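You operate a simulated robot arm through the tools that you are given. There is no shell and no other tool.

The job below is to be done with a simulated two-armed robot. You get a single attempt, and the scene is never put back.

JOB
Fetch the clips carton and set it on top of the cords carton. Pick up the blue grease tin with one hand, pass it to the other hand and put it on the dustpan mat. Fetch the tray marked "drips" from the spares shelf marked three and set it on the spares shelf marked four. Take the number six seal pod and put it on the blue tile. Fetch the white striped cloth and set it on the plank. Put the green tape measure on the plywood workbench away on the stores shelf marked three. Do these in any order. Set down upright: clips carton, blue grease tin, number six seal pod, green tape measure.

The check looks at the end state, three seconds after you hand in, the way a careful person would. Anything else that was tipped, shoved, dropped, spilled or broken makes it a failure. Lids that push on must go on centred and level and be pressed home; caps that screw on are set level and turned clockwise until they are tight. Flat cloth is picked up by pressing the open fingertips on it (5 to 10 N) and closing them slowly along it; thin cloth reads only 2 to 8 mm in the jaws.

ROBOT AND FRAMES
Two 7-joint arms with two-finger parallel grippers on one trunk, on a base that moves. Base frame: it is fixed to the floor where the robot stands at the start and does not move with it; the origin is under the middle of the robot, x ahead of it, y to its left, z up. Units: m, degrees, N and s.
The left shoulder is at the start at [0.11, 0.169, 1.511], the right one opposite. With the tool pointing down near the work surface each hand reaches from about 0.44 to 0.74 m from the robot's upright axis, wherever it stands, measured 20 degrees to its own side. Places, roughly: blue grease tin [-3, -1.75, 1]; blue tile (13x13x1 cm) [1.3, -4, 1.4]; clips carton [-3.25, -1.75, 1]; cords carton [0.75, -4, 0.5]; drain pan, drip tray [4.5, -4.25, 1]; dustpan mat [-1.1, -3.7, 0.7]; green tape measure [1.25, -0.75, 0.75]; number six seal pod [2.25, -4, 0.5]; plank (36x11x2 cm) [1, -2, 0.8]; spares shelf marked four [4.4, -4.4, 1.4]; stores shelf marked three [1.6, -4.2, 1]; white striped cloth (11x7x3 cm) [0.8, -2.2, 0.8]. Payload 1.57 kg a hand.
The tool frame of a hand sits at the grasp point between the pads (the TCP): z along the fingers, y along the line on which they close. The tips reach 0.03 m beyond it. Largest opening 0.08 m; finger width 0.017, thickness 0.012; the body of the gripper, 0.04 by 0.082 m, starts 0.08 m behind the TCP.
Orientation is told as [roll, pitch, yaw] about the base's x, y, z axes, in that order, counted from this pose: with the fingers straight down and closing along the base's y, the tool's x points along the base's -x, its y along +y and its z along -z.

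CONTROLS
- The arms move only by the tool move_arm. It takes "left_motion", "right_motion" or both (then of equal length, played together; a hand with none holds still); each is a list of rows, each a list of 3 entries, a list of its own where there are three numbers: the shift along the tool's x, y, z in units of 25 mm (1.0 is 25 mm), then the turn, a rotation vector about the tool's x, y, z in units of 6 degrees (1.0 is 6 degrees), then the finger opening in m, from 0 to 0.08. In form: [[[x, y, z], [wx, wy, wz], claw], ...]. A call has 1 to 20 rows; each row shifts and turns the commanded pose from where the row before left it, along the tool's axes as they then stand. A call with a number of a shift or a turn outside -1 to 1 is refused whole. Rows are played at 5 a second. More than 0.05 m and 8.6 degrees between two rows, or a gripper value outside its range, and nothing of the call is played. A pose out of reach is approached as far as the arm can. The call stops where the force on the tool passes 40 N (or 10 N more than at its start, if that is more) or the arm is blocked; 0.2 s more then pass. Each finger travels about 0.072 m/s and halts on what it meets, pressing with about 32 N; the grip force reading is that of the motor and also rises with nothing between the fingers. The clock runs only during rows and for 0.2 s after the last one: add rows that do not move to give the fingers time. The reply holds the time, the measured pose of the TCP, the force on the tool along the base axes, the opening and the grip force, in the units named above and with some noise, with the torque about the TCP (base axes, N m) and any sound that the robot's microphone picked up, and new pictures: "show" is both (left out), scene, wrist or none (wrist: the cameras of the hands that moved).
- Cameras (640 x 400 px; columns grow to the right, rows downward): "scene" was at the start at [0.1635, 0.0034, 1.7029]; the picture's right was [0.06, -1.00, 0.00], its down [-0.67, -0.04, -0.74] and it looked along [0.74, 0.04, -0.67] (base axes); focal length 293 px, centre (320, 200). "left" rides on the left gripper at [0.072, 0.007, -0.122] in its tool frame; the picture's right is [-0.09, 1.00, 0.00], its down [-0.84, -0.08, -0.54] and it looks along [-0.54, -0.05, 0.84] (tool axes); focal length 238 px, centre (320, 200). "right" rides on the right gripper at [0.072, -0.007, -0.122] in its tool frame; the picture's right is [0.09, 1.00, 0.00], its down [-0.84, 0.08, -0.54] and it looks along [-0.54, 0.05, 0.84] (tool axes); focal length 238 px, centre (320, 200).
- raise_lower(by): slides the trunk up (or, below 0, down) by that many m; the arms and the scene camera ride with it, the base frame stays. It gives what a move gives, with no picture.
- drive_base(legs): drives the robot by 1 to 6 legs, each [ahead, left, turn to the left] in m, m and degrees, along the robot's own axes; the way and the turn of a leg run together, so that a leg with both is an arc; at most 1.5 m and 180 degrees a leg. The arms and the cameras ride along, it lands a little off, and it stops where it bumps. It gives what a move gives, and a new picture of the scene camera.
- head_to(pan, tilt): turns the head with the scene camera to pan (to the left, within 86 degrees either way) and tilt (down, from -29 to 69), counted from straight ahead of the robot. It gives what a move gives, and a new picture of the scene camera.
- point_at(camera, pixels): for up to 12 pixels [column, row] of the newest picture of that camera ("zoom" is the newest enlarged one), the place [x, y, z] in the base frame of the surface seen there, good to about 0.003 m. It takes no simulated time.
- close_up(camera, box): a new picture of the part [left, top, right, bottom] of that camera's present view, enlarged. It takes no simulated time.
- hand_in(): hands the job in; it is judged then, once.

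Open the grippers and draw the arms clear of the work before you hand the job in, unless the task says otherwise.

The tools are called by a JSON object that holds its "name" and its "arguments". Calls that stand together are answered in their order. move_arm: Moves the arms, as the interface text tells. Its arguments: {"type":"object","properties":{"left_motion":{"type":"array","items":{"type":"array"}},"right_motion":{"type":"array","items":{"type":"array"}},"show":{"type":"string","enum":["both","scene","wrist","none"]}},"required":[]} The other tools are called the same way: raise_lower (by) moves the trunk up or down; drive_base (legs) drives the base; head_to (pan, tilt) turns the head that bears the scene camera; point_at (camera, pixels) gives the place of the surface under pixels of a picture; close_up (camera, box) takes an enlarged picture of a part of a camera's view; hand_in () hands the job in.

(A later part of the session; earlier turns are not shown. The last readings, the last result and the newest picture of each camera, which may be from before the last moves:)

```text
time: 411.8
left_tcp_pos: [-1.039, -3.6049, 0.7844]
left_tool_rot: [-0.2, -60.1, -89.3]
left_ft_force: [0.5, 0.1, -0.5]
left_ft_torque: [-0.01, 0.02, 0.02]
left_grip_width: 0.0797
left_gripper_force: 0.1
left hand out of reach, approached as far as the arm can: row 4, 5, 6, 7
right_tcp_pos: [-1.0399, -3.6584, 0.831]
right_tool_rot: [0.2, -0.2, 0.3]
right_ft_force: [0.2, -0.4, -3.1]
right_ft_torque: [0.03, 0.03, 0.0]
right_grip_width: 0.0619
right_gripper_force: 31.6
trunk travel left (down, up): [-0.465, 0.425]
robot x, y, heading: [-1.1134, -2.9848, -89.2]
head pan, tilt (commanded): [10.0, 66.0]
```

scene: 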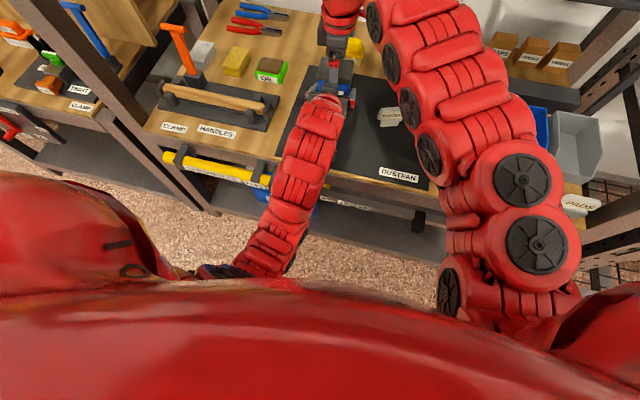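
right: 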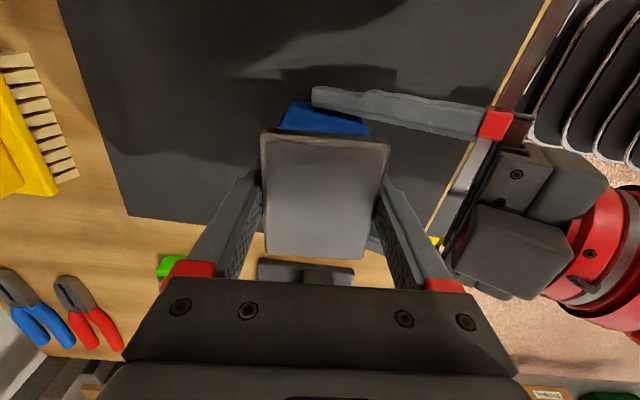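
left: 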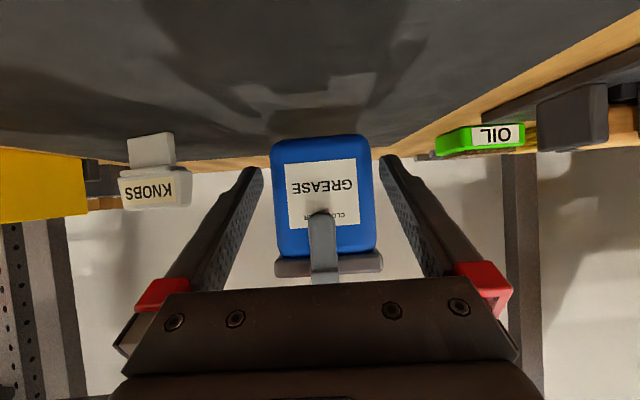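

The left arm is at its inner limit with tips just leaving the tin. I move the right hand (with the tin) 3 cm further south to separate them.

{"name": "move_arm", "arguments": {"right_motion": [[[0, -0.4, 0], [0, 0, 0], 0.04], [[0, -0.4, 0], [0, 0, 0], 0.04], [[0, -0.4, 0], [0, 0, 0], 0.04], [[0, 0, 0], [0, 0, 0], 0.04]], "show": "both"}}

```text
time: 412.8
left_tcp_pos: [-1.0399, -3.6055, 0.7858]
left_tool_rot: [-0.2, -60.1, -89.4]
left_ft_force: [-0.8, 0.8, -0.7]
left_ft_torque: [-0.01, -0.01, -0.02]
left_grip_width: 0.0799
left_gripper_force: 0.0
right_tcp_pos: [-1.0413, -3.6677, 0.8294]
right_tool_rot: [0.1, -0.1, 0.3]
right_ft_force: [0.0, -0.3, -3.7]
right_ft_torque: [-0.01, -0.01, 0.03]
right_grip_width: 0.0617
right_gripper_force: 32.4
right hand out of reach, approached as far as the arm can: row 2, 3
trunk travel left (down, up): [-0.465, 0.425]
robot x, y, heading: [-1.1135, -2.9882, -89.5]
head pan, tilt (commanded): [10.0, 66.0]
```

scene: 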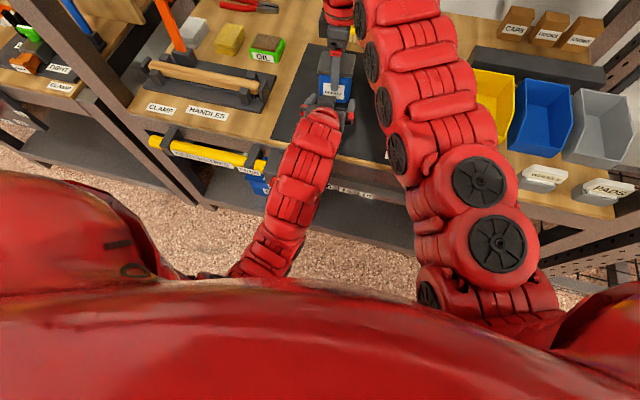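
right: 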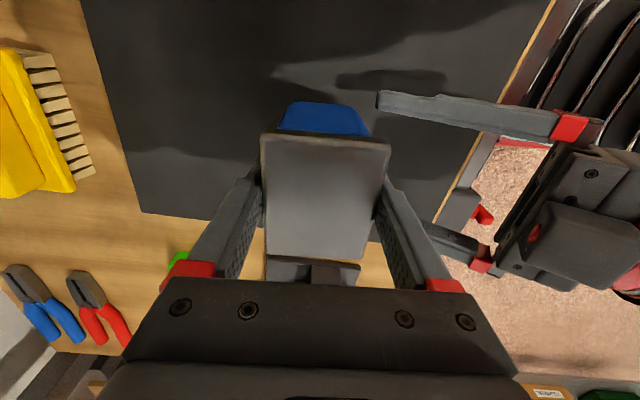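

Separated by about 1 cm now. I lower the tin with the right hand toward the mat in small steps.

{"name": "move_arm", "arguments": {"right_motion": [[[0, 0, 0.25], [0, 0, 0], 0.04], [[0, 0, 0.25], [0, 0, 0], 0.04], [[0, 0, 0], [0, 0, 0], 0.04]], "show": "none"}}

```text
time: 413.6
left_tcp_pos: [-1.0394, -3.605, 0.7859]
left_tool_rot: [-0.2, -60.2, -89.4]
left_ft_force: [0.6, 0.7, -0.2]
left_ft_torque: [0.02, -0.01, -0.01]
left_grip_width: 0.0801
left_gripper_force: 0.0
right_tcp_pos: [-1.0409, -3.6666, 0.8178]
right_tool_rot: [0.2, -0.1, 0.2]
right_ft_force: [0.2, 0.6, -2.9]
right_ft_torque: [0.02, 0.0, -0.02]
right_grip_width: 0.0616
right_gripper_force: 31.8
trunk travel left (down, up): [-0.465, 0.425]
robot x, y, heading: [-1.1115, -2.9923, -89.3]
head pan, tilt (commanded): [10.0, 66.0]
```

{"name": "move_arm", "arguments": {"right_motion": [[[0, 0, 0.16], [0, 0, 0], 0.04], [[0, 0, 0.12], [0, 0, 0], 0.04], [[0, 0, 0], [0, 0, 0], 0.04]], "show": "none"}}

```text
time: 414.4
left_tcp_pos: [-1.0392, -3.6052, 0.7858]
left_tool_rot: [-0.2, -60.1, -89.4]
left_ft_force: [0.8, 0.8, -0.5]
left_ft_torque: [0.0, -0.02, 0.0]
left_grip_width: 0.08
left_gripper_force: 0.1
right_tcp_pos: [-1.0397, -3.6674, 0.8116]
right_tool_rot: [0.1, -0.2, 0.3]
right_ft_force: [1.1, 0.1, -2.7]
right_ft_torque: [0.01, -0.01, 0.02]
right_grip_width: 0.0616
right_gripper_force: 32.0
trunk travel left (down, up): [-0.465, 0.425]
robot x, y, heading: [-1.1159, -2.9872, -89.3]
head pan, tilt (commanded): [10.0, 66.0]
```

Still hanging (−2.7 N) at z=0.8116. I continue down in ~2 mm steps.

{"name": "move_arm", "arguments": {"right_motion": [[[0, 0, 0.08], [0, 0, 0], 0.04], [[0, 0, 0.08], [0, 0, 0], 0.04], [[0, 0, 0.08], [0, 0, 0], 0.04], [[0, 0, 0], [0, 0, 0], 0.04]], "show": "none"}}

```text
time: 415.4
left_tcp_pos: [-1.0396, -3.6047, 0.7873]
left_tool_rot: [-0.2, -60.2, -89.4]
left_ft_force: [0.9, 1.0, -0.3]
left_ft_torque: [-0.01, -0.01, 0.01]
left_grip_width: 0.0799
left_gripper_force: 0.2
right_tcp_pos: [-1.0409, -3.6674, 0.8084]
right_tool_rot: [-0.3, -0.1, 0.2]
right_ft_force: [-0.5, -1.9, 15.3]
right_ft_torque: [0.45, -0.18, 0.05]
right_grip_width: 0.0617
right_gripper_force: 32.1
trunk travel left (down, up): [-0.465, 0.425]
robot x, y, heading: [-1.1145, -2.9893, -89.3]
head pan, tilt (commanded): [10.0, 66.0]
```

Contact (15 N). I ease up 2 mm and open the right hand slowly.

{"name": "move_arm", "arguments": {"right_motion": [[[0, 0, -0.08], [0, 0, 0], 0.04], [[0, 0, 0], [0, 0, 0], 0.062], [[0, 0, 0], [0, 0, 0], 0.066], [[0, 0, 0], [0, 0, 0], 0.072], [[0, 0, 0], [0, 0, 0], 0.08], [[0, 0, 0], [0, 0, 0], 0.08]], "show": "wrist"}}

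```text
time: 416.8
left_tcp_pos: [-1.0395, -3.6055, 0.7867]
left_tool_rot: [-0.3, -60.1, -89.4]
left_ft_force: [0.0, -0.5, 0.3]
left_ft_torque: [-0.02, 0.02, 0.02]
left_grip_width: 0.0801
left_gripper_force: 0.1
right_tcp_pos: [-1.0404, -3.6679, 0.8069]
right_tool_rot: [0.1, -0.1, 0.3]
right_ft_force: [-0.1, 0.3, 0.4]
right_ft_torque: [0.01, 0.03, 0.0]
right_grip_width: 0.0801
right_gripper_force: 0.1
trunk travel left (down, up): [-0.465, 0.425]
robot x, y, heading: [-1.1145, -2.9882, -89.1]
head pan, tilt (commanded): [10.0, 66.0]
```

right: 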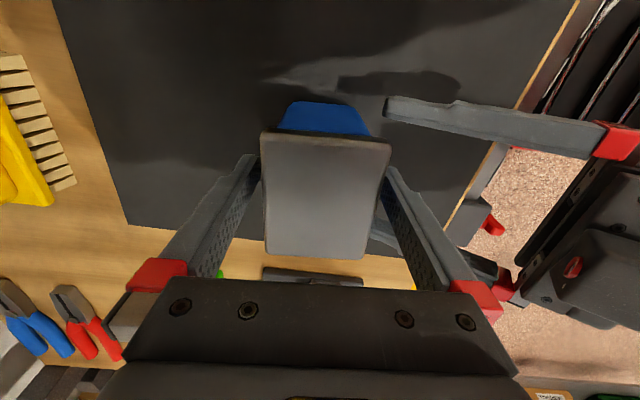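

Released: the tin stands on the mat. I raise the right hand straight up 12 cm.

{"name": "move_arm", "arguments": {"right_motion": [[[0, 0, -0.5], [0, 0, 0], 0.08], [[0, 0, -0.8], [0, 0, 0], 0.08], [[0, 0, -0.9], [0, 0, 0], 0.08], [[0, 0, -0.9], [0, 0, 0], 0.08], [[0, 0, -0.9], [0, 0, 0], 0.08], [[0, 0, -0.9], [0, 0, 0], 0.08], [[0, 0, 0], [0, 0, 0], 0.08]], "show": "both"}}

```text
time: 418.4
left_tcp_pos: [-1.0404, -3.605, 0.7856]
left_tool_rot: [-0.1, -60.0, -89.5]
left_ft_force: [-0.5, 0.7, 0.3]
left_ft_torque: [0.0, 0.05, 0.03]
left_grip_width: 0.08
left_gripper_force: 0.1
right_tcp_pos: [-1.0542, -3.6504, 0.9105]
right_tool_rot: [-0.2, -0.1, 0.1]
right_ft_force: [-0.2, -0.6, -0.4]
right_ft_torque: [0.03, -0.01, -0.01]
right_grip_width: 0.08
right_gripper_force: 0.0
right hand out of reach, approached as far as the arm can: row 3, 4, 6
trunk travel left (down, up): [-0.465, 0.425]
robot x, y, heading: [-1.1131, -2.9885, -89.1]
head pan, tilt (commanded): [10.0, 66.0]
```

scene: 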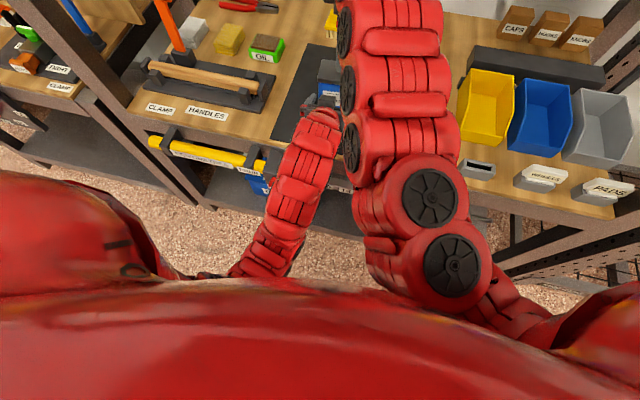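
right: 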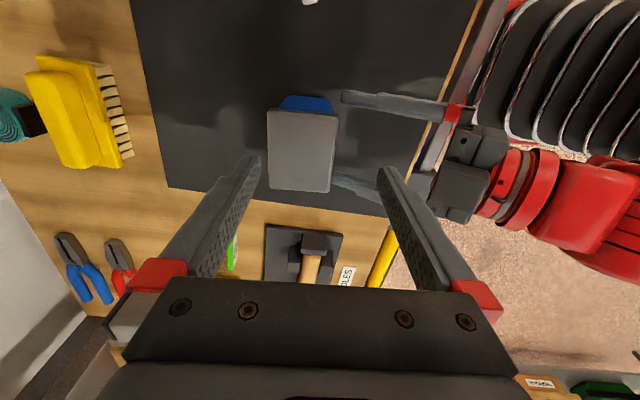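

The tin stands on the mat with its lid at (300,150), both hands clear. I drive straight back 0.4 m.

{"name": "drive_base", "arguments": {"legs": [[-0.4, 0, 0]]}}

{"name": "head_to", "arguments": {"pan": 0, "tilt": 45}}

{"name": "close_up", "arguments": {"camera": "scene", "box": [230, 160, 390, 260]}}

```text
time: 420.9
left_tcp_pos: [-1.0445, -3.2086, 0.7864]
left_tool_rot: [-0.2, -60.2, -89.8]
left_ft_force: [0.0, -0.3, 0.5]
left_ft_torque: [-0.03, 0.0, -0.03]
left_grip_width: 0.08
left_gripper_force: 0.1
right_tcp_pos: [-1.0602, -3.254, 0.9111]
right_tool_rot: [-0.4, -0.1, -0.1]
right_ft_force: [0.0, 0.5, 0.3]
right_ft_torque: [0.01, -0.03, 0.01]
right_grip_width: 0.0798
right_gripper_force: 0.0
trunk travel left (down, up): [-0.465, 0.425]
robot x, y, heading: [-1.118, -2.5959, -89.5]
head pan, tilt (commanded): [10.0, 66.0]
```

scene: 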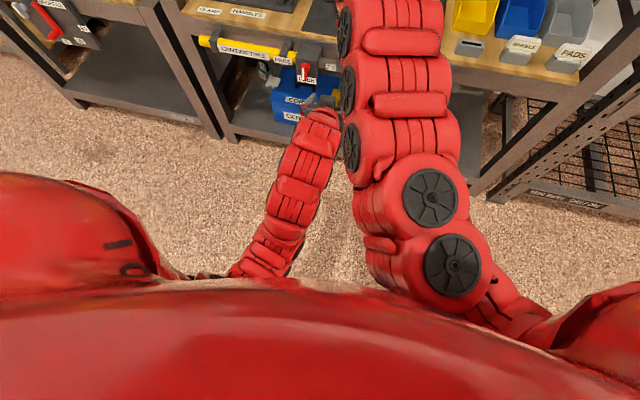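

```text
time: 421.7
left_tcp_pos: [-1.0449, -3.2087, 0.7848]
left_tool_rot: [-0.2, -60.1, -89.7]
left_ft_force: [-0.1, -0.8, 0.9]
left_ft_torque: [-0.01, 0.02, -0.01]
left_grip_width: 0.0799
left_gripper_force: 0.1
right_tcp_pos: [-1.06, -3.254, 0.9113]
right_tool_rot: [-0.3, -0.2, -0.1]
right_ft_force: [0.4, -0.3, 0.2]
right_ft_torque: [-0.03, 0.03, 0.03]
right_grip_width: 0.08
right_gripper_force: 0.1
trunk travel left (down, up): [-0.465, 0.425]
robot x, y, heading: [-1.1165, -2.5942, -89.9]
head pan, tilt (commanded): [0.0, 45.0]
```

scene: 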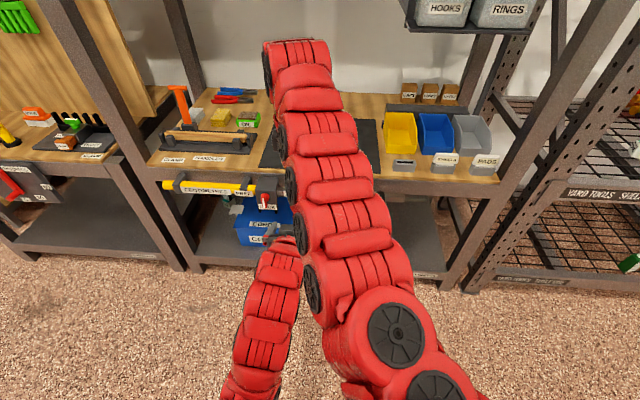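

```text
4.00 times, centred on (310, 210) of scene
```

zoom: 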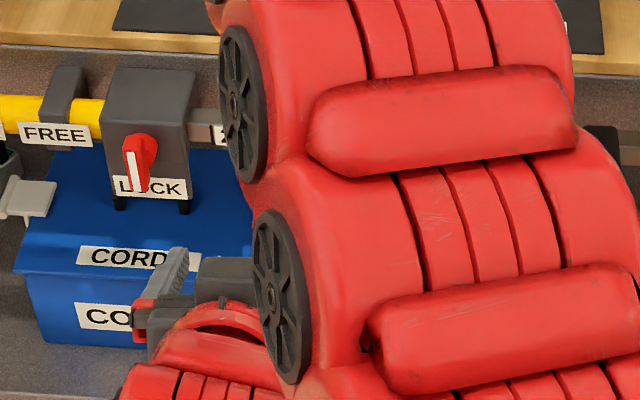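

The right arm blocks the view. I move it back to the right side and undo its 90° turn.

{"name": "move_arm", "arguments": {"right_motion": [[[1, 0, 0], [0, 0, 0], 0.08], [[1, 0, 0], [0, 0, 0], 0.08], [[1, 0, 0], [0, 0, 0], 0.08], [[1, 0, 0], [0, 0, 0], 0.08], [[1, 0, 0], [0, 0, 0], 0.08], [[1, 0, 0], [0, 0, 0], 0.08], [[1, 0, 0], [0, 0, 0], 0.08], [[1, 0, 0], [0, 0, 0], 0.08], [[1, 0, 0], [0, 0, 0], 0.08], [[1, 0, 0], [0, 0, 0], 0.08], [[1, 0, 0], [0, 0, 0], 0.08], [[0, 0, 0], [0, 0, 0], 0.08]], "show": "scene"}}

{"name": "close_up", "arguments": {"camera": "scene", "box": [220, 90, 400, 200]}}

```text
time: 424.3
left_tcp_pos: [-1.046, -3.2092, 0.7861]
left_tool_rot: [-0.2, -60.1, -89.7]
left_ft_force: [0.1, 0.1, 0.1]
left_ft_torque: [-0.03, 0.0, 0.01]
left_grip_width: 0.0799
left_gripper_force: 0.1
right_tcp_pos: [-1.3338, -3.2558, 0.9057]
right_tool_rot: [-0.5, 0.0, -0.2]
right_ft_force: [-0.3, -0.1, -0.5]
right_ft_torque: [-0.02, -0.01, -0.01]
right_grip_width: 0.08
right_gripper_force: 0.1
right hand out of reach, approached as far as the arm can: row 6
trunk travel left (down, up): [-0.465, 0.425]
robot x, y, heading: [-1.1184, -2.595, -89.6]
head pan, tilt (commanded): [0.0, 45.0]
```

scene: 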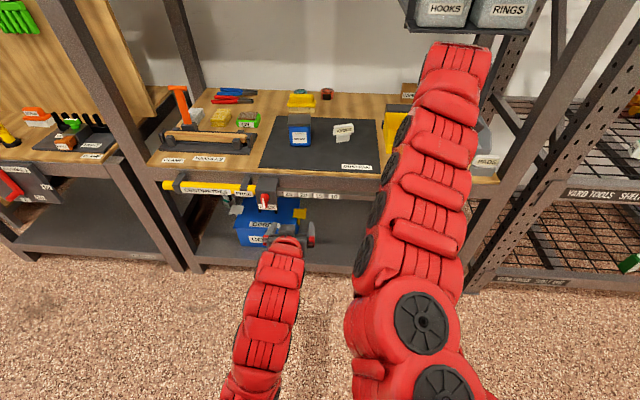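

```text
3.56 times, centred on (310, 145) of scene
```

zoom: 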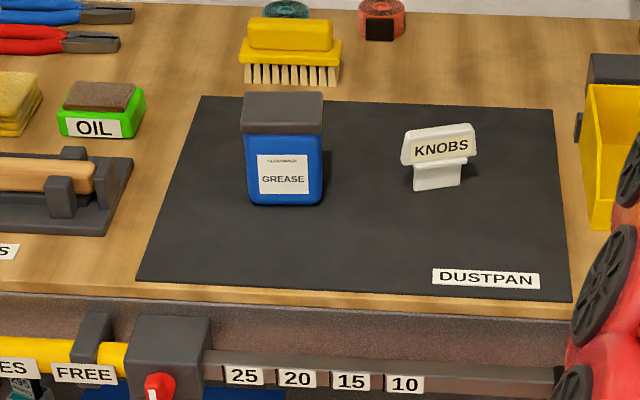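

The GREASE tin stands upright on the mat. I turn the right wrist back and fold the right arm down and in.

{"name": "move_arm", "arguments": {"right_motion": [[[0, 0, 0], [0, 0, 0.9375], 0.08], [[0, 0, 0], [0, 0, 0.9375], 0.08], [[0, 0, 0], [0, 0, 0.9375], 0.08], [[0, 0, 0], [0, 0, 0.9375], 0.08], [[0, 0, 0], [0, 0, 0.9375], 0.08], [[0, 0, 0], [0, 0, 0.9375], 0.08], [[0, 0, 0], [0, 0, 0.9375], 0.08], [[0, 0, 0], [0, 0, 0.9375], 0.08], [[0, 0, 0], [0, 0, 0.9375], 0.08], [[0, 0, 0], [0, 0, 0.9375], 0.08], [[0, 0, 0], [0, 0, 0.9375], 0.08], [[0, 0, 0], [0, 0, 0.9375], 0.08], [[0, 0, 0], [0, 0, 0.9375], 0.08], [[0, 0, 0], [0, 0, 0.9375], 0.08], [[0, 0, 0], [0, 0, 0.9375], 0.08], [[0, 0, 0], [0, 0, 0.9375], 0.08]], "show": "none"}}

{"name": "raise_lower", "arguments": {"by": 0.25}}

{"name": "move_arm", "arguments": {"right_motion": [[[0, 0, 1], [0, 0, 0], 0.08], [[0, 0, 1], [0, 0, 0], 0.08], [[0, 0, 1], [0, 0, 0], 0.08], [[0, 0, 1], [0, 0, 0], 0.08], [[0, 0, 1], [0, 0, 0], 0.08], [[0, 0, 1], [0, 0, 0], 0.08], [[0, 0, 1], [0, 0, 0], 0.08], [[0, 0, 1], [0, 0, 0], 0.08], [[0, 0, 1], [0, 0, 0], 0.08], [[0, 0, 1], [0, 0, 0], 0.08], [[0, 0, 1], [0, 0, 0], 0.08], [[1, 0, 0], [0, 0, 0], 0.08], [[1, 0, 0], [0, 0, 0], 0.08], [[1, 0, 0], [0, 0, 0], 0.08], [[1, 0, 0], [0, 0, 0], 0.08], [[1, -0.5, 0], [0, 0, 0], 0.08], [[1, -0.9, 0], [0, 0, 0], 0.08], [[0.6, -0.9, 0], [0, 0, 0], 0.08], [[0.6, -0.9, 0], [0, 0, 0], 0.08], [[0.5, -0.9, 0], [0, 0, 0], 0.08]], "show": "scene"}}

```text
time: 427.7
left_tcp_pos: [-1.0462, -3.2096, 0.7868]
left_tool_rot: [-0.3, -60.1, -89.7]
left_ft_force: [0.2, 0.1, -0.6]
left_ft_torque: [0.0, 0.01, 0.01]
left_grip_width: 0.0797
left_gripper_force: 0.0
right_tcp_pos: [-1.3349, -3.2562, 0.905]
right_tool_rot: [0.0, -0.6, -90.1]
right_ft_force: [0.2, 0.2, 0.2]
right_ft_torque: [-0.02, -0.03, 0.02]
right_grip_width: 0.0802
right_gripper_force: 0.0
trunk travel left (down, up): [-0.465, 0.425]
robot x, y, heading: [-1.1189, -2.588, -89.6]
head pan, tilt (commanded): [0.0, 45.0]
```

```text
time: 430.3
left_tcp_pos: [-1.0451, -3.2093, 1.0362]
left_tool_rot: [-0.3, -60.1, -89.7]
left_ft_force: [0.0, 0.0, -0.3]
left_ft_torque: [-0.02, -0.01, 0.04]
left_grip_width: 0.0801
left_gripper_force: 0.0
right_tcp_pos: [-1.335, -3.2559, 1.1555]
right_tool_rot: [0.0, -0.5, -89.9]
right_ft_force: [0.4, -0.5, -0.2]
right_ft_torque: [-0.02, -0.01, -0.02]
right_grip_width: 0.0799
right_gripper_force: 0.2
trunk travel left (down, up): [-0.715, 0.175]
robot x, y, heading: [-1.1143, -2.5915, -89.5]
head pan, tilt (commanded): [0.0, 45.0]
```

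```text
time: 434.5
left_tcp_pos: [-1.0469, -3.2091, 1.0367]
left_tool_rot: [-0.1, -60.2, -89.9]
left_ft_force: [-0.5, 1.1, 0.6]
left_ft_torque: [-0.01, 0.0, 0.03]
left_grip_width: 0.0796
left_gripper_force: 0.1
right_tcp_pos: [-1.4494, -3.1401, 0.8238]
right_tool_rot: [0.2, -0.6, -90.0]
right_ft_force: [-0.2, -0.2, -0.3]
right_ft_torque: [-0.01, 0.01, 0.0]
right_grip_width: 0.0801
right_gripper_force: 0.0
right hand out of reach, approached as far as the arm can: row 14, 15, 16, 17, 18, 19, 20
trunk travel left (down, up): [-0.715, 0.175]
robot x, y, heading: [-1.1179, -2.5893, -89.4]
head pan, tilt (commanded): [0.0, 45.0]
```

scene: 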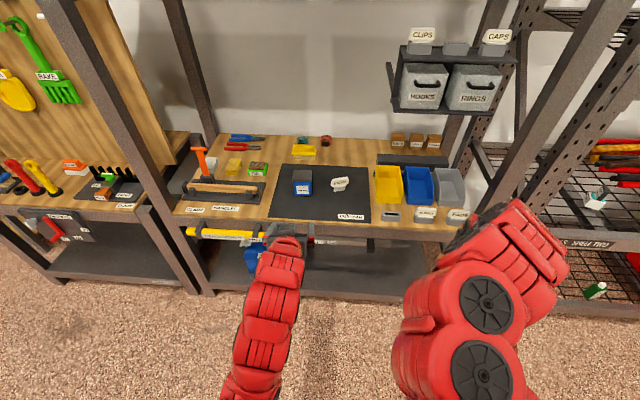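

I lower and tuck the right hand further so it won't touch the rack beam again.

{"name": "move_arm", "arguments": {"right_motion": [[[0, 0, 1], [0, 0, 0], 0.08], [[0, 0, 1], [0, 0, 0], 0.08], [[0, 0, 1], [0, 0, 0], 0.08], [[0, 0, 1], [0, 0, 0], 0.08], [[0.8, -0.4, 0], [0, 0, 0], 0.08], [[0.8, -0.4, 0], [0, 0, 0], 0.08], [[0.8, -0.4, 0], [0, 0, 0], 0.08], [[0.8, -0.4, 0], [0, 0, 0], 0.08], [[0.8, -0.4, 0], [0, 0, 0], 0.08], [[0.8, -0.4, 0], [0, 0, 0], 0.08], [[0.8, -0.4, 0], [0, 0, 0], 0.08], [[0.8, -0.4, 0], [0, 0, 0], 0.08]], "show": "none"}}

```text
time: 437.1
left_tcp_pos: [-1.0459, -3.2089, 1.0366]
left_tool_rot: [-0.1, -60.1, -89.6]
left_ft_force: [-0.1, -0.1, 0.3]
left_ft_torque: [0.01, -0.06, 0.01]
left_grip_width: 0.0801
left_gripper_force: 0.1
right_tcp_pos: [-1.5391, -2.9951, 0.7079]
right_tool_rot: [0.2, -0.5, -89.9]
right_ft_force: [-0.4, 0.0, -0.1]
right_ft_torque: [0.02, -0.03, -0.03]
right_grip_width: 0.0801
right_gripper_force: 0.0
right hand out of reach, approached as far as the arm can: row 10, 11, 12
trunk travel left (down, up): [-0.715, 0.175]
robot x, y, heading: [-1.12, -2.5939, -89.5]
head pan, tilt (commanded): [0.0, 45.0]
```

Right arm is tucked (rel 0.40, −0.42). I strafe west along the aisle, still facing south, to x≈−2.67.

{"name": "drive_base", "arguments": {"legs": [[0, -0.8, 0], [0.07, -0.75, 0]]}}

```text
time: 445.1
left_tcp_pos: [-2.5871, -3.3017, 1.0354]
left_tool_rot: [-0.2, -60.1, -89.0]
left_ft_force: [0.3, -0.4, -0.4]
left_ft_torque: [0.02, 0.02, 0.0]
left_grip_width: 0.0801
left_gripper_force: 0.1
right_tcp_pos: [-3.0821, -3.0944, 0.7091]
right_tool_rot: [0.1, -0.5, -89.4]
right_ft_force: [-1.0, 0.5, 0.5]
right_ft_torque: [0.0, 0.0, -0.01]
right_grip_width: 0.0799
right_gripper_force: 0.0
trunk travel left (down, up): [-0.715, 0.175]
robot x, y, heading: [-2.664, -2.6852, -89.1]
head pan, tilt (commanded): [0.0, 45.0]
```

scene: 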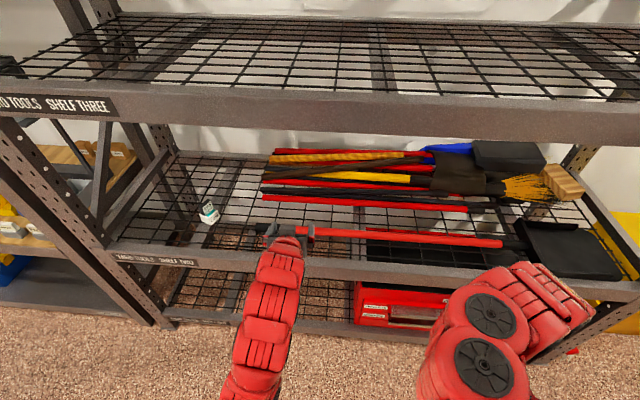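

I check the south rack's front line before turning.

{"name": "point_at", "arguments": {"camera": "scene", "pixels": [[220, 252], [420, 270], [400, 120], [200, 110], [560, 300]]}}

```text
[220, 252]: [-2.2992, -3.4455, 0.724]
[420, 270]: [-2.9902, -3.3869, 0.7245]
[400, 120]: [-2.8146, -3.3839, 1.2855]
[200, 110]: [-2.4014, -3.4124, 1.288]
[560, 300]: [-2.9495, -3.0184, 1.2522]
```

Aisle half-width here is ~0.74 m against a ~0.66 m sweep. I turn in place to face north.

{"name": "drive_base", "arguments": {"legs": [[0, 0, 90], [0, 0, 89]]}}

{"name": "head_to", "arguments": {"pan": 10, "tilt": 35}}

```text
time: 453.1
left_tcp_pos: [-2.7391, -2.0708, 1.036]
left_tool_rot: [-0.2, -60.1, 90.4]
left_ft_force: [0.0, 0.0, 0.3]
left_ft_torque: [-0.03, 0.02, 0.01]
left_grip_width: 0.0799
left_gripper_force: 0.2
right_tcp_pos: [-2.2447, -2.2831, 0.7086]
right_tool_rot: [0.1, -0.5, 90.2]
right_ft_force: [0.0, -0.7, 0.0]
right_ft_torque: [0.02, 0.01, 0.01]
right_grip_width: 0.0799
right_gripper_force: 0.0
trunk travel left (down, up): [-0.715, 0.175]
robot x, y, heading: [-2.6657, -2.6851, 90.8]
head pan, tilt (commanded): [0.0, 45.0]
```

scene: 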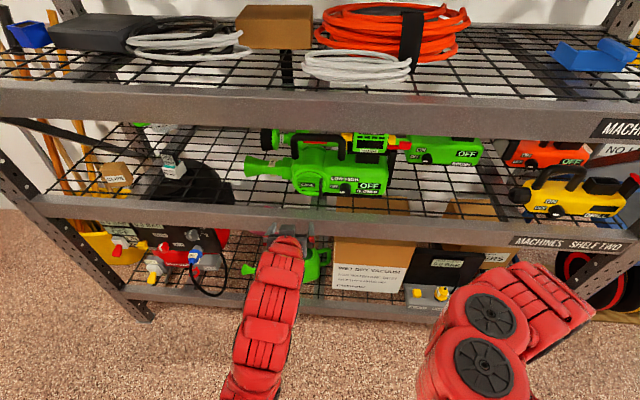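

```text
time: 453.8
left_tcp_pos: [-2.7393, -2.0703, 1.0363]
left_tool_rot: [-0.2, -60.0, 90.5]
left_ft_force: [-0.5, -0.2, 0.5]
left_ft_torque: [0.0, 0.03, 0.02]
left_grip_width: 0.08
left_gripper_force: 0.0
right_tcp_pos: [-2.2445, -2.2826, 0.7081]
right_tool_rot: [0.1, -0.4, 90.1]
right_ft_force: [0.2, 0.2, -0.5]
right_ft_torque: [0.0, 0.03, -0.04]
right_grip_width: 0.0801
right_gripper_force: 0.1
trunk travel left (down, up): [-0.715, 0.175]
robot x, y, heading: [-2.6646, -2.6848, 90.8]
head pan, tilt (commanded): [10.0, 35.0]
```

scene: 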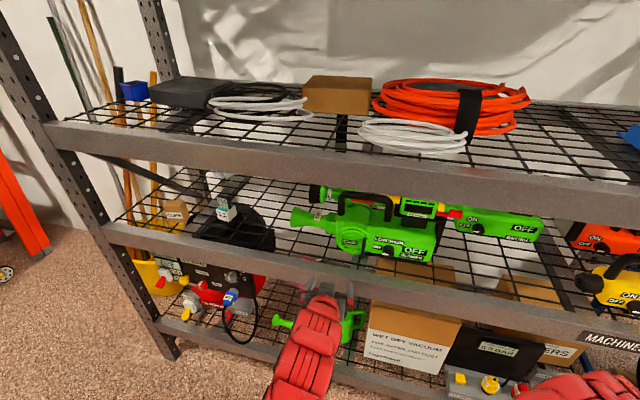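

Facing north again. I strafe left 0.44 m to line up with the CLIPS carton at (173,212).

{"name": "drive_base", "arguments": {"legs": [[-0.05, 0.44, 0]]}}

{"name": "head_to", "arguments": {"pan": 15, "tilt": 40}}

{"name": "close_up", "arguments": {"camera": "scene", "box": [220, 120, 400, 240]}}

```text
time: 456.5
left_tcp_pos: [-3.1822, -2.1262, 1.0355]
left_tool_rot: [-0.2, -60.2, 90.8]
left_ft_force: [0.9, -0.2, -0.2]
left_ft_torque: [-0.02, 0.03, -0.01]
left_grip_width: 0.08
left_gripper_force: 0.1
right_tcp_pos: [-2.685, -2.3375, 0.708]
right_tool_rot: [0.1, -0.4, 90.5]
right_ft_force: [0.6, -0.5, -0.6]
right_ft_torque: [0.0, -0.01, -0.01]
right_grip_width: 0.0802
right_gripper_force: 0.1
trunk travel left (down, up): [-0.715, 0.175]
robot x, y, heading: [-3.1025, -2.7455, 90.9]
head pan, tilt (commanded): [10.0, 35.0]
```

scene: 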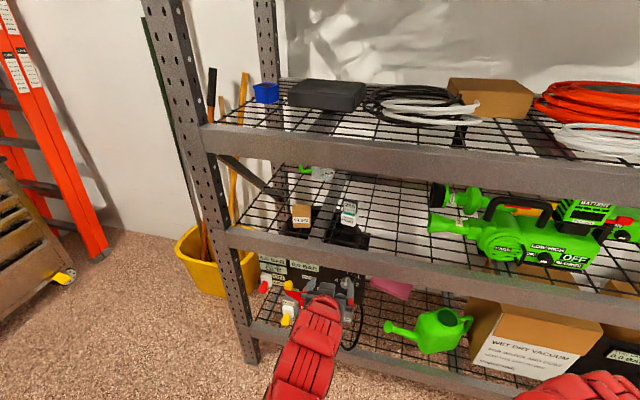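

```text
time: 457.2
left_tcp_pos: [-3.1824, -2.1267, 1.036]
left_tool_rot: [-0.3, -60.0, 90.8]
left_ft_force: [0.2, -0.3, -0.4]
left_ft_torque: [0.03, -0.01, 0.01]
left_grip_width: 0.0801
left_gripper_force: 0.0
right_tcp_pos: [-2.6864, -2.3384, 0.709]
right_tool_rot: [0.1, -0.4, 90.4]
right_ft_force: [-0.1, -0.9, -0.7]
right_ft_torque: [0.0, 0.03, 0.02]
right_grip_width: 0.08
right_gripper_force: 0.1
trunk travel left (down, up): [-0.715, 0.175]
robot x, y, heading: [-3.1041, -2.7458, 91.2]
head pan, tilt (commanded): [15.0, 40.0]
```

scene: 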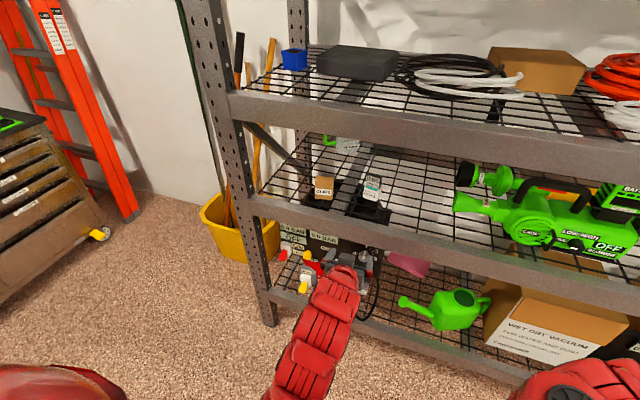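

```text
3.33 times, centred on (310, 180) of scene
```

zoom: 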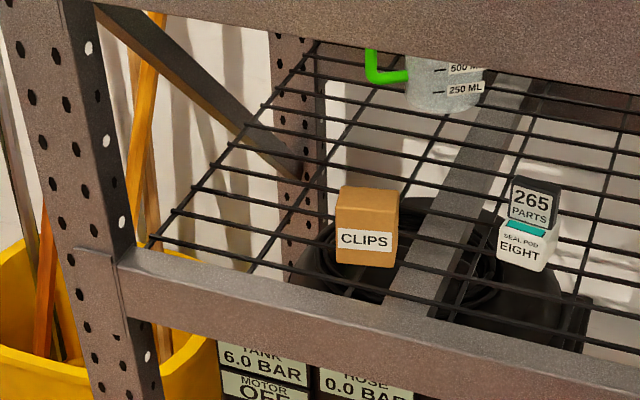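

The CLIPS carton is clear of obstacles. I measure its faces.

{"name": "close_up", "arguments": {"camera": "scene", "box": [300, 165, 345, 205]}}

{"name": "point_at", "arguments": {"camera": "zoom", "pixels": [[190, 110], [215, 140], [350, 150], [205, 300], [340, 320], [375, 120], [230, 90], [360, 95], [370, 250], [280, 160], [280, 300], [285, 110]]}}

```text
10.00 times, centred on (322, 185) of scene
```

zoom: 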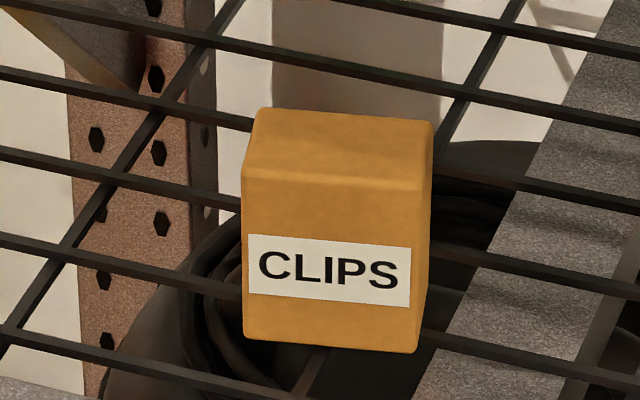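

```text
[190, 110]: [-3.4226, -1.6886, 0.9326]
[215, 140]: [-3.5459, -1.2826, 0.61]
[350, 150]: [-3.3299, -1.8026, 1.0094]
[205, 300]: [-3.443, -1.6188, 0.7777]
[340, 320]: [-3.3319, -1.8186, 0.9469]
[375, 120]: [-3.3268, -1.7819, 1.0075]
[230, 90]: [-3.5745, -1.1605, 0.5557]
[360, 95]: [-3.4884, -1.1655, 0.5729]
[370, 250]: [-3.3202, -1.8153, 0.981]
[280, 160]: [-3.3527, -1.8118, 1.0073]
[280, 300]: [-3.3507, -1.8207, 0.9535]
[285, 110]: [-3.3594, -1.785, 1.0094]
```

I query its exact corners.

{"name": "point_at", "arguments": {"camera": "zoom", "pixels": [[250, 185], [412, 195], [262, 115], [426, 128], [412, 340], [250, 328], [424, 250], [330, 150], [330, 250]]}}

```text
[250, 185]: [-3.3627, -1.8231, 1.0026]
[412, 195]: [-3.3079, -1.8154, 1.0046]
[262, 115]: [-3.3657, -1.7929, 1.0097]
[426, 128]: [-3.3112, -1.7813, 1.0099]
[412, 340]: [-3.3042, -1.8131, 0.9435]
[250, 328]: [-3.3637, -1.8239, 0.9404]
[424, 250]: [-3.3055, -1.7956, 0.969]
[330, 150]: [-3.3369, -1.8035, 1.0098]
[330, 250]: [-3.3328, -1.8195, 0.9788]
```

Carton: ~6 cm wide, ~4 cm deep, 7 cm tall, centre (−3.3375, −1.799), yaw ≈ +8.6°. I rotate the left tool to match, lower 5.8 cm, and drive to a pre-grasp point in front.

{"name": "move_arm", "arguments": {"left_motion": [[[0, 0, 0], [-0.563, 0, -0.325], 0.08], [[0, 0, 0], [-0.563, 0, -0.325], 0.08], [[0, 0, 0], [0, 0, 0], 0.08]], "show": "none"}}

{"name": "raise_lower", "arguments": {"by": -0.058}}

{"name": "drive_base", "arguments": {"legs": [[0.2, 0.132, 0]]}}

{"name": "close_up", "arguments": {"camera": "left", "box": [220, 80, 440, 230]}}

```text
time: 458.0
left_tcp_pos: [-3.1819, -2.1267, 1.0366]
left_tool_rot: [-0.3, -60.1, 98.7]
left_ft_force: [-0.3, 0.0, -0.5]
left_ft_torque: [0.01, 0.03, -0.02]
left_grip_width: 0.0801
left_gripper_force: 0.0
right_tcp_pos: [-2.6869, -2.3368, 0.7074]
right_tool_rot: [0.1, -0.4, 90.4]
right_ft_force: [-0.3, -0.7, 0.1]
right_ft_torque: [0.02, -0.01, 0.01]
right_grip_width: 0.08
right_gripper_force: 0.0
trunk travel left (down, up): [-0.715, 0.175]
robot x, y, heading: [-3.1023, -2.744, 90.8]
head pan, tilt (commanded): [15.0, 40.0]
```

```text
time: 459.0
left_tcp_pos: [-3.1817, -2.128, 0.9782]
left_tool_rot: [-0.2, -60.1, 98.6]
left_ft_force: [-0.4, -0.3, -0.7]
left_ft_torque: [-0.03, 0.02, 0.02]
left_grip_width: 0.08
left_gripper_force: 0.0
right_tcp_pos: [-2.6866, -2.3375, 0.6501]
right_tool_rot: [0.0, -0.5, 90.5]
right_ft_force: [-0.3, 0.4, 0.1]
right_ft_torque: [0.02, 0.02, 0.0]
right_grip_width: 0.08
right_gripper_force: 0.0
trunk travel left (down, up): [-0.657, 0.233]
robot x, y, heading: [-3.1047, -2.7432, 91.2]
head pan, tilt (commanded): [15.0, 40.0]
```

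```text
time: 460.7
left_tcp_pos: [-3.3192, -1.9294, 0.9784]
left_tool_rot: [-0.2, -60.0, 98.7]
left_ft_force: [-0.6, 0.3, -0.3]
left_ft_torque: [0.0, 0.03, 0.0]
left_grip_width: 0.0799
left_gripper_force: 0.0
right_tcp_pos: [-2.8222, -2.1402, 0.6505]
right_tool_rot: [0.1, -0.3, 90.5]
right_ft_force: [0.2, -0.2, -0.4]
right_ft_torque: [0.02, -0.03, -0.02]
right_grip_width: 0.08
right_gripper_force: 0.1
trunk travel left (down, up): [-0.657, 0.233]
robot x, y, heading: [-3.2392, -2.545, 90.8]
head pan, tilt (commanded): [15.0, 40.0]
```

scene: 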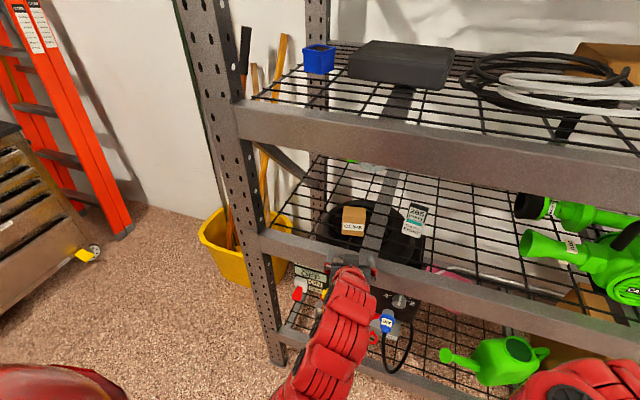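

```text
2.67 times, centred on (330, 155) of left
```

zoom: 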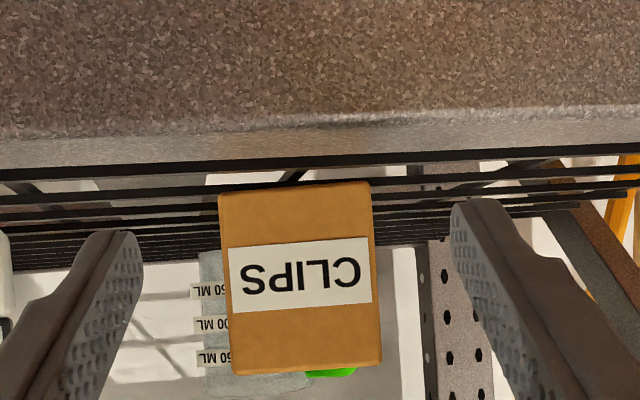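

Aligned (label slope matches). I measure the carton's edges for the lateral offset.

{"name": "point_at", "arguments": {"camera": "zoom", "pixels": [[224, 290], [228, 320], [376, 280], [378, 310], [300, 270], [222, 220], [370, 210], [235, 360], [378, 350]]}}

```text
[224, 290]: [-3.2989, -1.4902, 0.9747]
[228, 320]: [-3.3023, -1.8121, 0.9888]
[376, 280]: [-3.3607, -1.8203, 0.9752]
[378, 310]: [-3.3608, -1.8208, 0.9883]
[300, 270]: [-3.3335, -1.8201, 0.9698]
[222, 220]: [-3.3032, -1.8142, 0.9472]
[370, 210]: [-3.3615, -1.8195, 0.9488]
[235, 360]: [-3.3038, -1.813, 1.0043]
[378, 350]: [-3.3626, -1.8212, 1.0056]
```

Lateral offset is 4 mm; width 6.1 cm. I correct and advance 8 cm, then check.

{"name": "move_arm", "arguments": {"left_motion": [[[-0.3125, -0.16, 0.541], [0, 0, 0], 0.08], [[-0.3125, 0, 0.541], [0, 0, 0], 0.08], [[-0.3125, 0, 0.541], [0, 0, 0], 0.08], [[-0.3125, 0, 0.541], [0, 0, 0], 0.08], [[-0.3125, 0, 0.541], [0, 0, 0], 0.08], [[0, 0, 0], [0, 0, 0], 0.08]], "show": "wrist"}}

{"name": "close_up", "arguments": {"camera": "left", "box": [220, 110, 440, 260]}}

{"name": "point_at", "arguments": {"camera": "zoom", "pixels": [[225, 230], [228, 260], [410, 230], [412, 260], [320, 230], [145, 190], [455, 160]]}}

```text
time: 462.1
left_tcp_pos: [-3.3256, -1.8525, 0.9786]
left_tool_rot: [-0.3, -60.2, 98.7]
left_ft_force: [-0.7, 0.2, 0.7]
left_ft_torque: [-0.01, 0.0, -0.01]
left_grip_width: 0.0801
left_gripper_force: 0.0
right_tcp_pos: [-2.8227, -2.1408, 0.6501]
right_tool_rot: [0.1, -0.4, 90.5]
right_ft_force: [0.0, 0.0, 0.2]
right_ft_torque: [0.01, 0.01, 0.02]
right_grip_width: 0.0802
right_gripper_force: 0.1
trunk travel left (down, up): [-0.657, 0.233]
robot x, y, heading: [-3.2423, -2.5459, 91.1]
head pan, tilt (commanded): [15.0, 40.0]
```

left: 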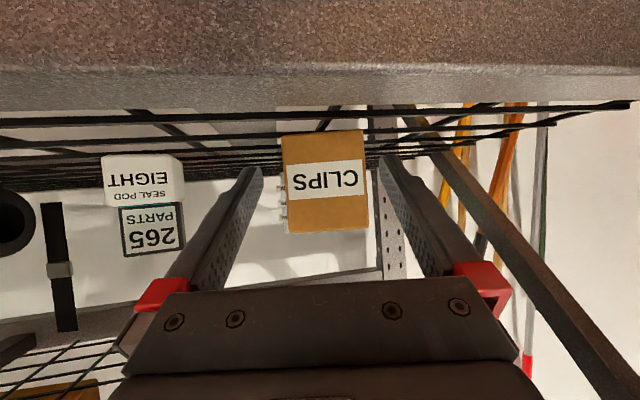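

```text
2.67 times, centred on (330, 185) of left
```

zoom: 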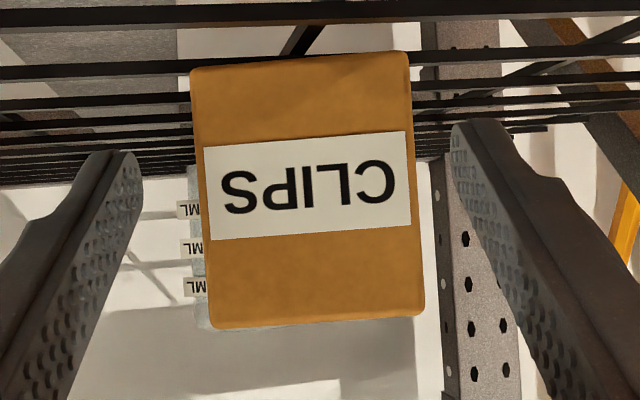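

```text
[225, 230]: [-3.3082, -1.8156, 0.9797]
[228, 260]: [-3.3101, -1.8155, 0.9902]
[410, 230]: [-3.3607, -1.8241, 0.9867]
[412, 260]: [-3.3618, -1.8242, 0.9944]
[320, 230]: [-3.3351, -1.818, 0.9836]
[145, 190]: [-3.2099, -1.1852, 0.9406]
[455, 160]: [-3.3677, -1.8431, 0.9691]
```

Well centred. I advance the last 4.8 cm.

{"name": "move_arm", "arguments": {"left_motion": [[[-0.24, 0.04, 0.416], [0, 0, 0], 0.08], [[-0.24, 0, 0.416], [0, 0, 0], 0.08], [[-0.24, 0, 0.416], [0, 0, 0], 0.08], [[-0.24, 0, 0.416], [0, 0, 0], 0.08], [[0, 0, 0], [0, 0, 0], 0.08]], "show": "wrist"}}

{"name": "close_up", "arguments": {"camera": "left", "box": [220, 120, 440, 270]}}

```text
time: 463.3
left_tcp_pos: [-3.334, -1.8063, 0.9787]
left_tool_rot: [-0.2, -60.0, 98.7]
left_ft_force: [0.3, 0.1, 0.2]
left_ft_torque: [0.01, 0.01, 0.0]
left_grip_width: 0.0801
left_gripper_force: 0.2
right_tcp_pos: [-2.8229, -2.1401, 0.6499]
right_tool_rot: [0.1, -0.4, 90.5]
right_ft_force: [0.3, 0.0, -0.4]
right_ft_torque: [-0.03, -0.02, -0.01]
right_grip_width: 0.08
right_gripper_force: 0.1
trunk travel left (down, up): [-0.657, 0.233]
robot x, y, heading: [-3.2378, -2.5453, 91.1]
head pan, tilt (commanded): [15.0, 40.0]
```

left: 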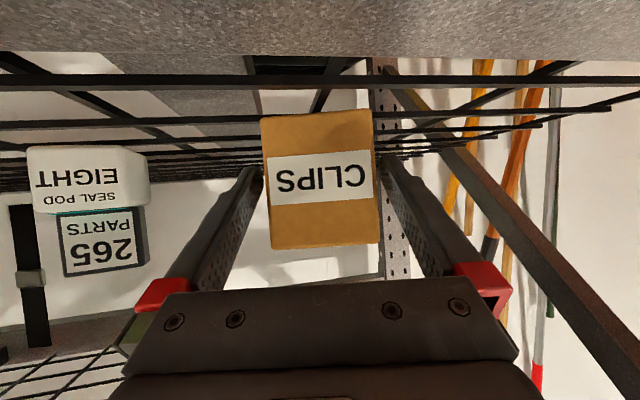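

```text
2.67 times, centred on (330, 195) of left
```

zoom: 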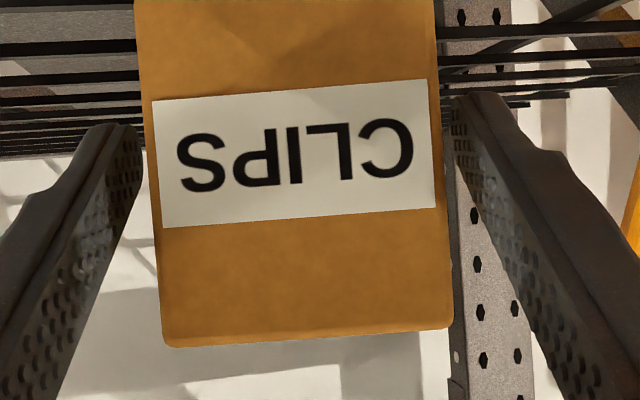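

The fingers straddle the carton; it hasn't shifted. I close slowly.

{"name": "move_arm", "arguments": {"left_motion": [[[0, 0, 0], [0, 0, 0], 0.076], [[0, 0, 0], [0, 0, 0], 0.072], [[0, 0, 0], [0, 0, 0], 0.068], [[0, 0, 0], [0, 0, 0], 0.064], [[0, 0, 0], [0, 0, 0], 0.06], [[0, 0, 0], [0, 0, 0], 0.054], [[0, 0, 0], [0, 0, 0], 0.048], [[0, 0, 0], [0, 0, 0], 0.048]], "show": "wrist"}}

{"name": "raise_lower", "arguments": {"by": 0.03}}

```text
time: 465.1
left_tcp_pos: [-3.3355, -1.8045, 0.9781]
left_tool_rot: [-0.2, -60.1, 98.8]
left_ft_force: [-0.7, 0.5, 0.5]
left_ft_torque: [0.0, -0.01, -0.03]
left_grip_width: 0.0613
left_gripper_force: 31.7
right_tcp_pos: [-2.8231, -2.1397, 0.6504]
right_tool_rot: [0.1, -0.4, 90.5]
right_ft_force: [-0.2, -0.1, 0.6]
right_ft_torque: [0.02, 0.01, 0.0]
right_grip_width: 0.0804
right_gripper_force: 0.2
trunk travel left (down, up): [-0.657, 0.233]
robot x, y, heading: [-3.238, -2.546, 90.9]
head pan, tilt (commanded): [15.0, 40.0]
```

left: 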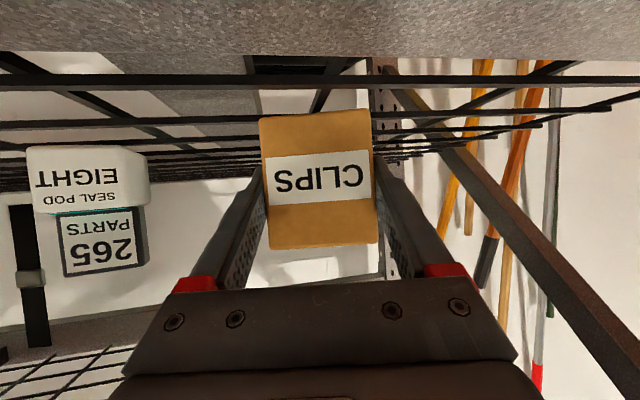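

```text
time: 465.9
left_tcp_pos: [-3.3336, -1.8054, 1.0083]
left_tool_rot: [-0.2, -60.0, 98.6]
left_ft_force: [-0.5, -0.1, -0.4]
left_ft_torque: [-0.04, 0.03, 0.01]
left_grip_width: 0.0617
left_gripper_force: 32.2
right_tcp_pos: [-2.8219, -2.1404, 0.6795]
right_tool_rot: [0.0, -0.4, 90.4]
right_ft_force: [-0.4, 0.2, -0.7]
right_ft_torque: [-0.03, 0.01, 0.01]
right_grip_width: 0.0799
right_gripper_force: 0.1
trunk travel left (down, up): [-0.687, 0.203]
robot x, y, heading: [-3.2412, -2.544, 91.0]
head pan, tilt (commanded): [15.0, 40.0]
```

Gripped at 0.0613 m and lifted 3 cm. I verify visually, then back out.

{"name": "move_arm", "arguments": {"left_motion": [[[0, 0, 0], [0, 0, 0], 0.048]], "show": "wrist"}}

{"name": "drive_base", "arguments": {"legs": [[-0.16, 0, 0]]}}

```text
time: 466.3
left_tcp_pos: [-3.3358, -1.8056, 1.0085]
left_tool_rot: [-0.1, -60.1, 98.6]
left_ft_force: [-0.5, 0.6, -1.9]
left_ft_torque: [-0.04, -0.03, -0.03]
left_grip_width: 0.0618
left_gripper_force: 32.6
right_tcp_pos: [-2.8222, -2.14, 0.6807]
right_tool_rot: [0.1, -0.4, 90.5]
right_ft_force: [-1.3, -0.1, -0.4]
right_ft_torque: [-0.01, 0.03, -0.03]
right_grip_width: 0.08
right_gripper_force: 0.0
trunk travel left (down, up): [-0.687, 0.203]
robot x, y, heading: [-3.2425, -2.5468, 91.2]
head pan, tilt (commanded): [15.0, 40.0]
```

left: 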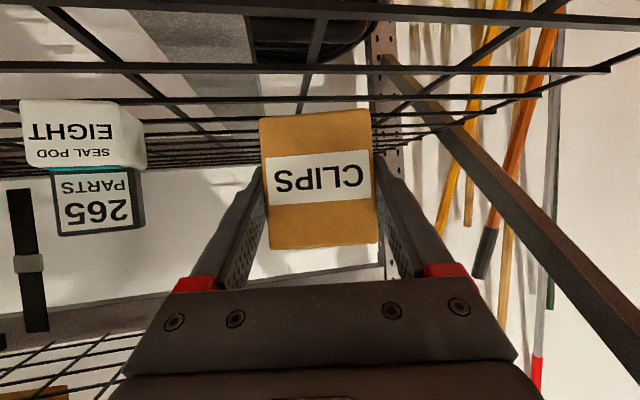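

```text
time: 467.7
left_tcp_pos: [-3.3331, -1.9671, 1.0082]
left_tool_rot: [-0.2, -60.0, 98.7]
left_ft_force: [-0.3, -0.3, -1.5]
left_ft_torque: [-0.01, 0.02, -0.01]
left_grip_width: 0.0615
left_gripper_force: 32.2
right_tcp_pos: [-2.821, -2.3015, 0.6807]
right_tool_rot: [0.1, -0.4, 90.5]
right_ft_force: [0.5, 0.5, -0.1]
right_ft_torque: [0.04, -0.02, -0.02]
right_grip_width: 0.0802
right_gripper_force: 0.0
trunk travel left (down, up): [-0.687, 0.203]
robot x, y, heading: [-3.2383, -2.7084, 90.8]
head pan, tilt (commanded): [15.0, 40.0]
```

scene: 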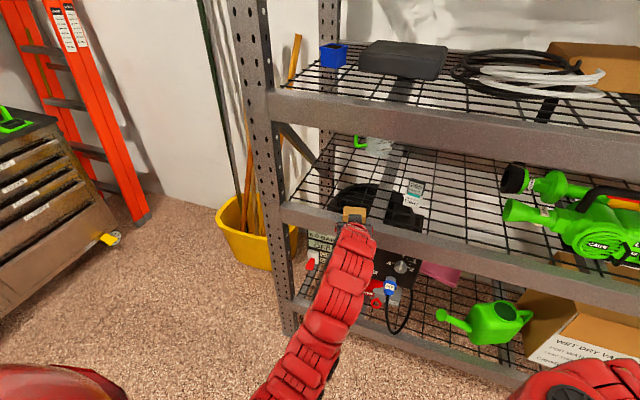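

Carton is out of the rack. I retract the left hand 12 cm, then head east along the aisle.

{"name": "move_arm", "arguments": {"left_motion": [[[0.45, 0, -0.78], [0, 0, 0], 0.048], [[0.45, 0, -0.78], [0, 0, 0], 0.048], [[0.45, 0, -0.78], [0, 0, 0], 0.048], [[0.45, 0, -0.78], [0, 0, 0], 0.048], [[0.45, 0, -0.78], [0, 0, 0], 0.048], [[0, 0, 0], [0, 0, 0], 0.048]], "show": "none"}}

{"name": "drive_base", "arguments": {"legs": [[-0.1, 0, 0], [0, -1.4, 0], [0, -1.4, 0]]}}

```text
time: 469.1
left_tcp_pos: [-3.3154, -2.0773, 1.0083]
left_tool_rot: [0.0, -60.0, 98.6]
left_ft_force: [1.3, 0.1, -1.3]
left_ft_torque: [-0.04, -0.04, 0.03]
left_grip_width: 0.0616
left_gripper_force: 31.9
right_tcp_pos: [-2.8198, -2.3002, 0.6801]
right_tool_rot: [0.0, -0.4, 90.6]
right_ft_force: [-0.6, 1.1, 0.0]
right_ft_torque: [0.02, 0.02, -0.03]
right_grip_width: 0.08
right_gripper_force: 0.0
trunk travel left (down, up): [-0.687, 0.203]
robot x, y, heading: [-3.2344, -2.7082, 90.9]
head pan, tilt (commanded): [15.0, 40.0]
```

```text
time: 483.5
left_tcp_pos: [-0.4943, -2.1378, 1.0076]
left_tool_rot: [-0.2, -60.0, 98.6]
left_ft_force: [0.0, 0.4, -1.5]
left_ft_torque: [-0.04, -0.02, 0.01]
left_grip_width: 0.0615
left_gripper_force: 31.9
right_tcp_pos: [-0.0001, -2.3638, 0.6815]
right_tool_rot: [0.0, -0.4, 90.3]
right_ft_force: [-0.5, 0.2, -0.2]
right_ft_torque: [0.02, -0.03, 0.01]
right_grip_width: 0.0801
right_gripper_force: 0.1
trunk travel left (down, up): [-0.687, 0.203]
robot x, y, heading: [-0.4198, -2.7679, 90.6]
head pan, tilt (commanded): [15.0, 40.0]
```

scene: 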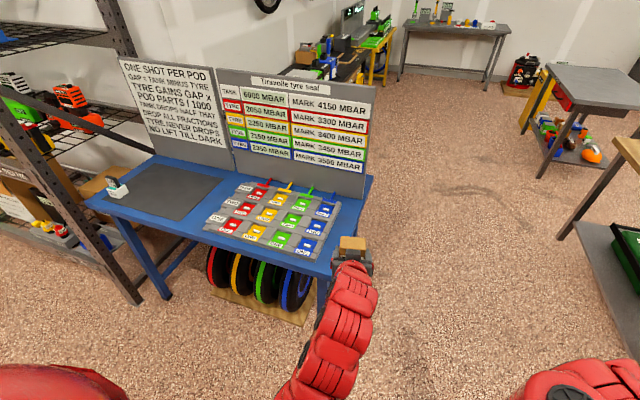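

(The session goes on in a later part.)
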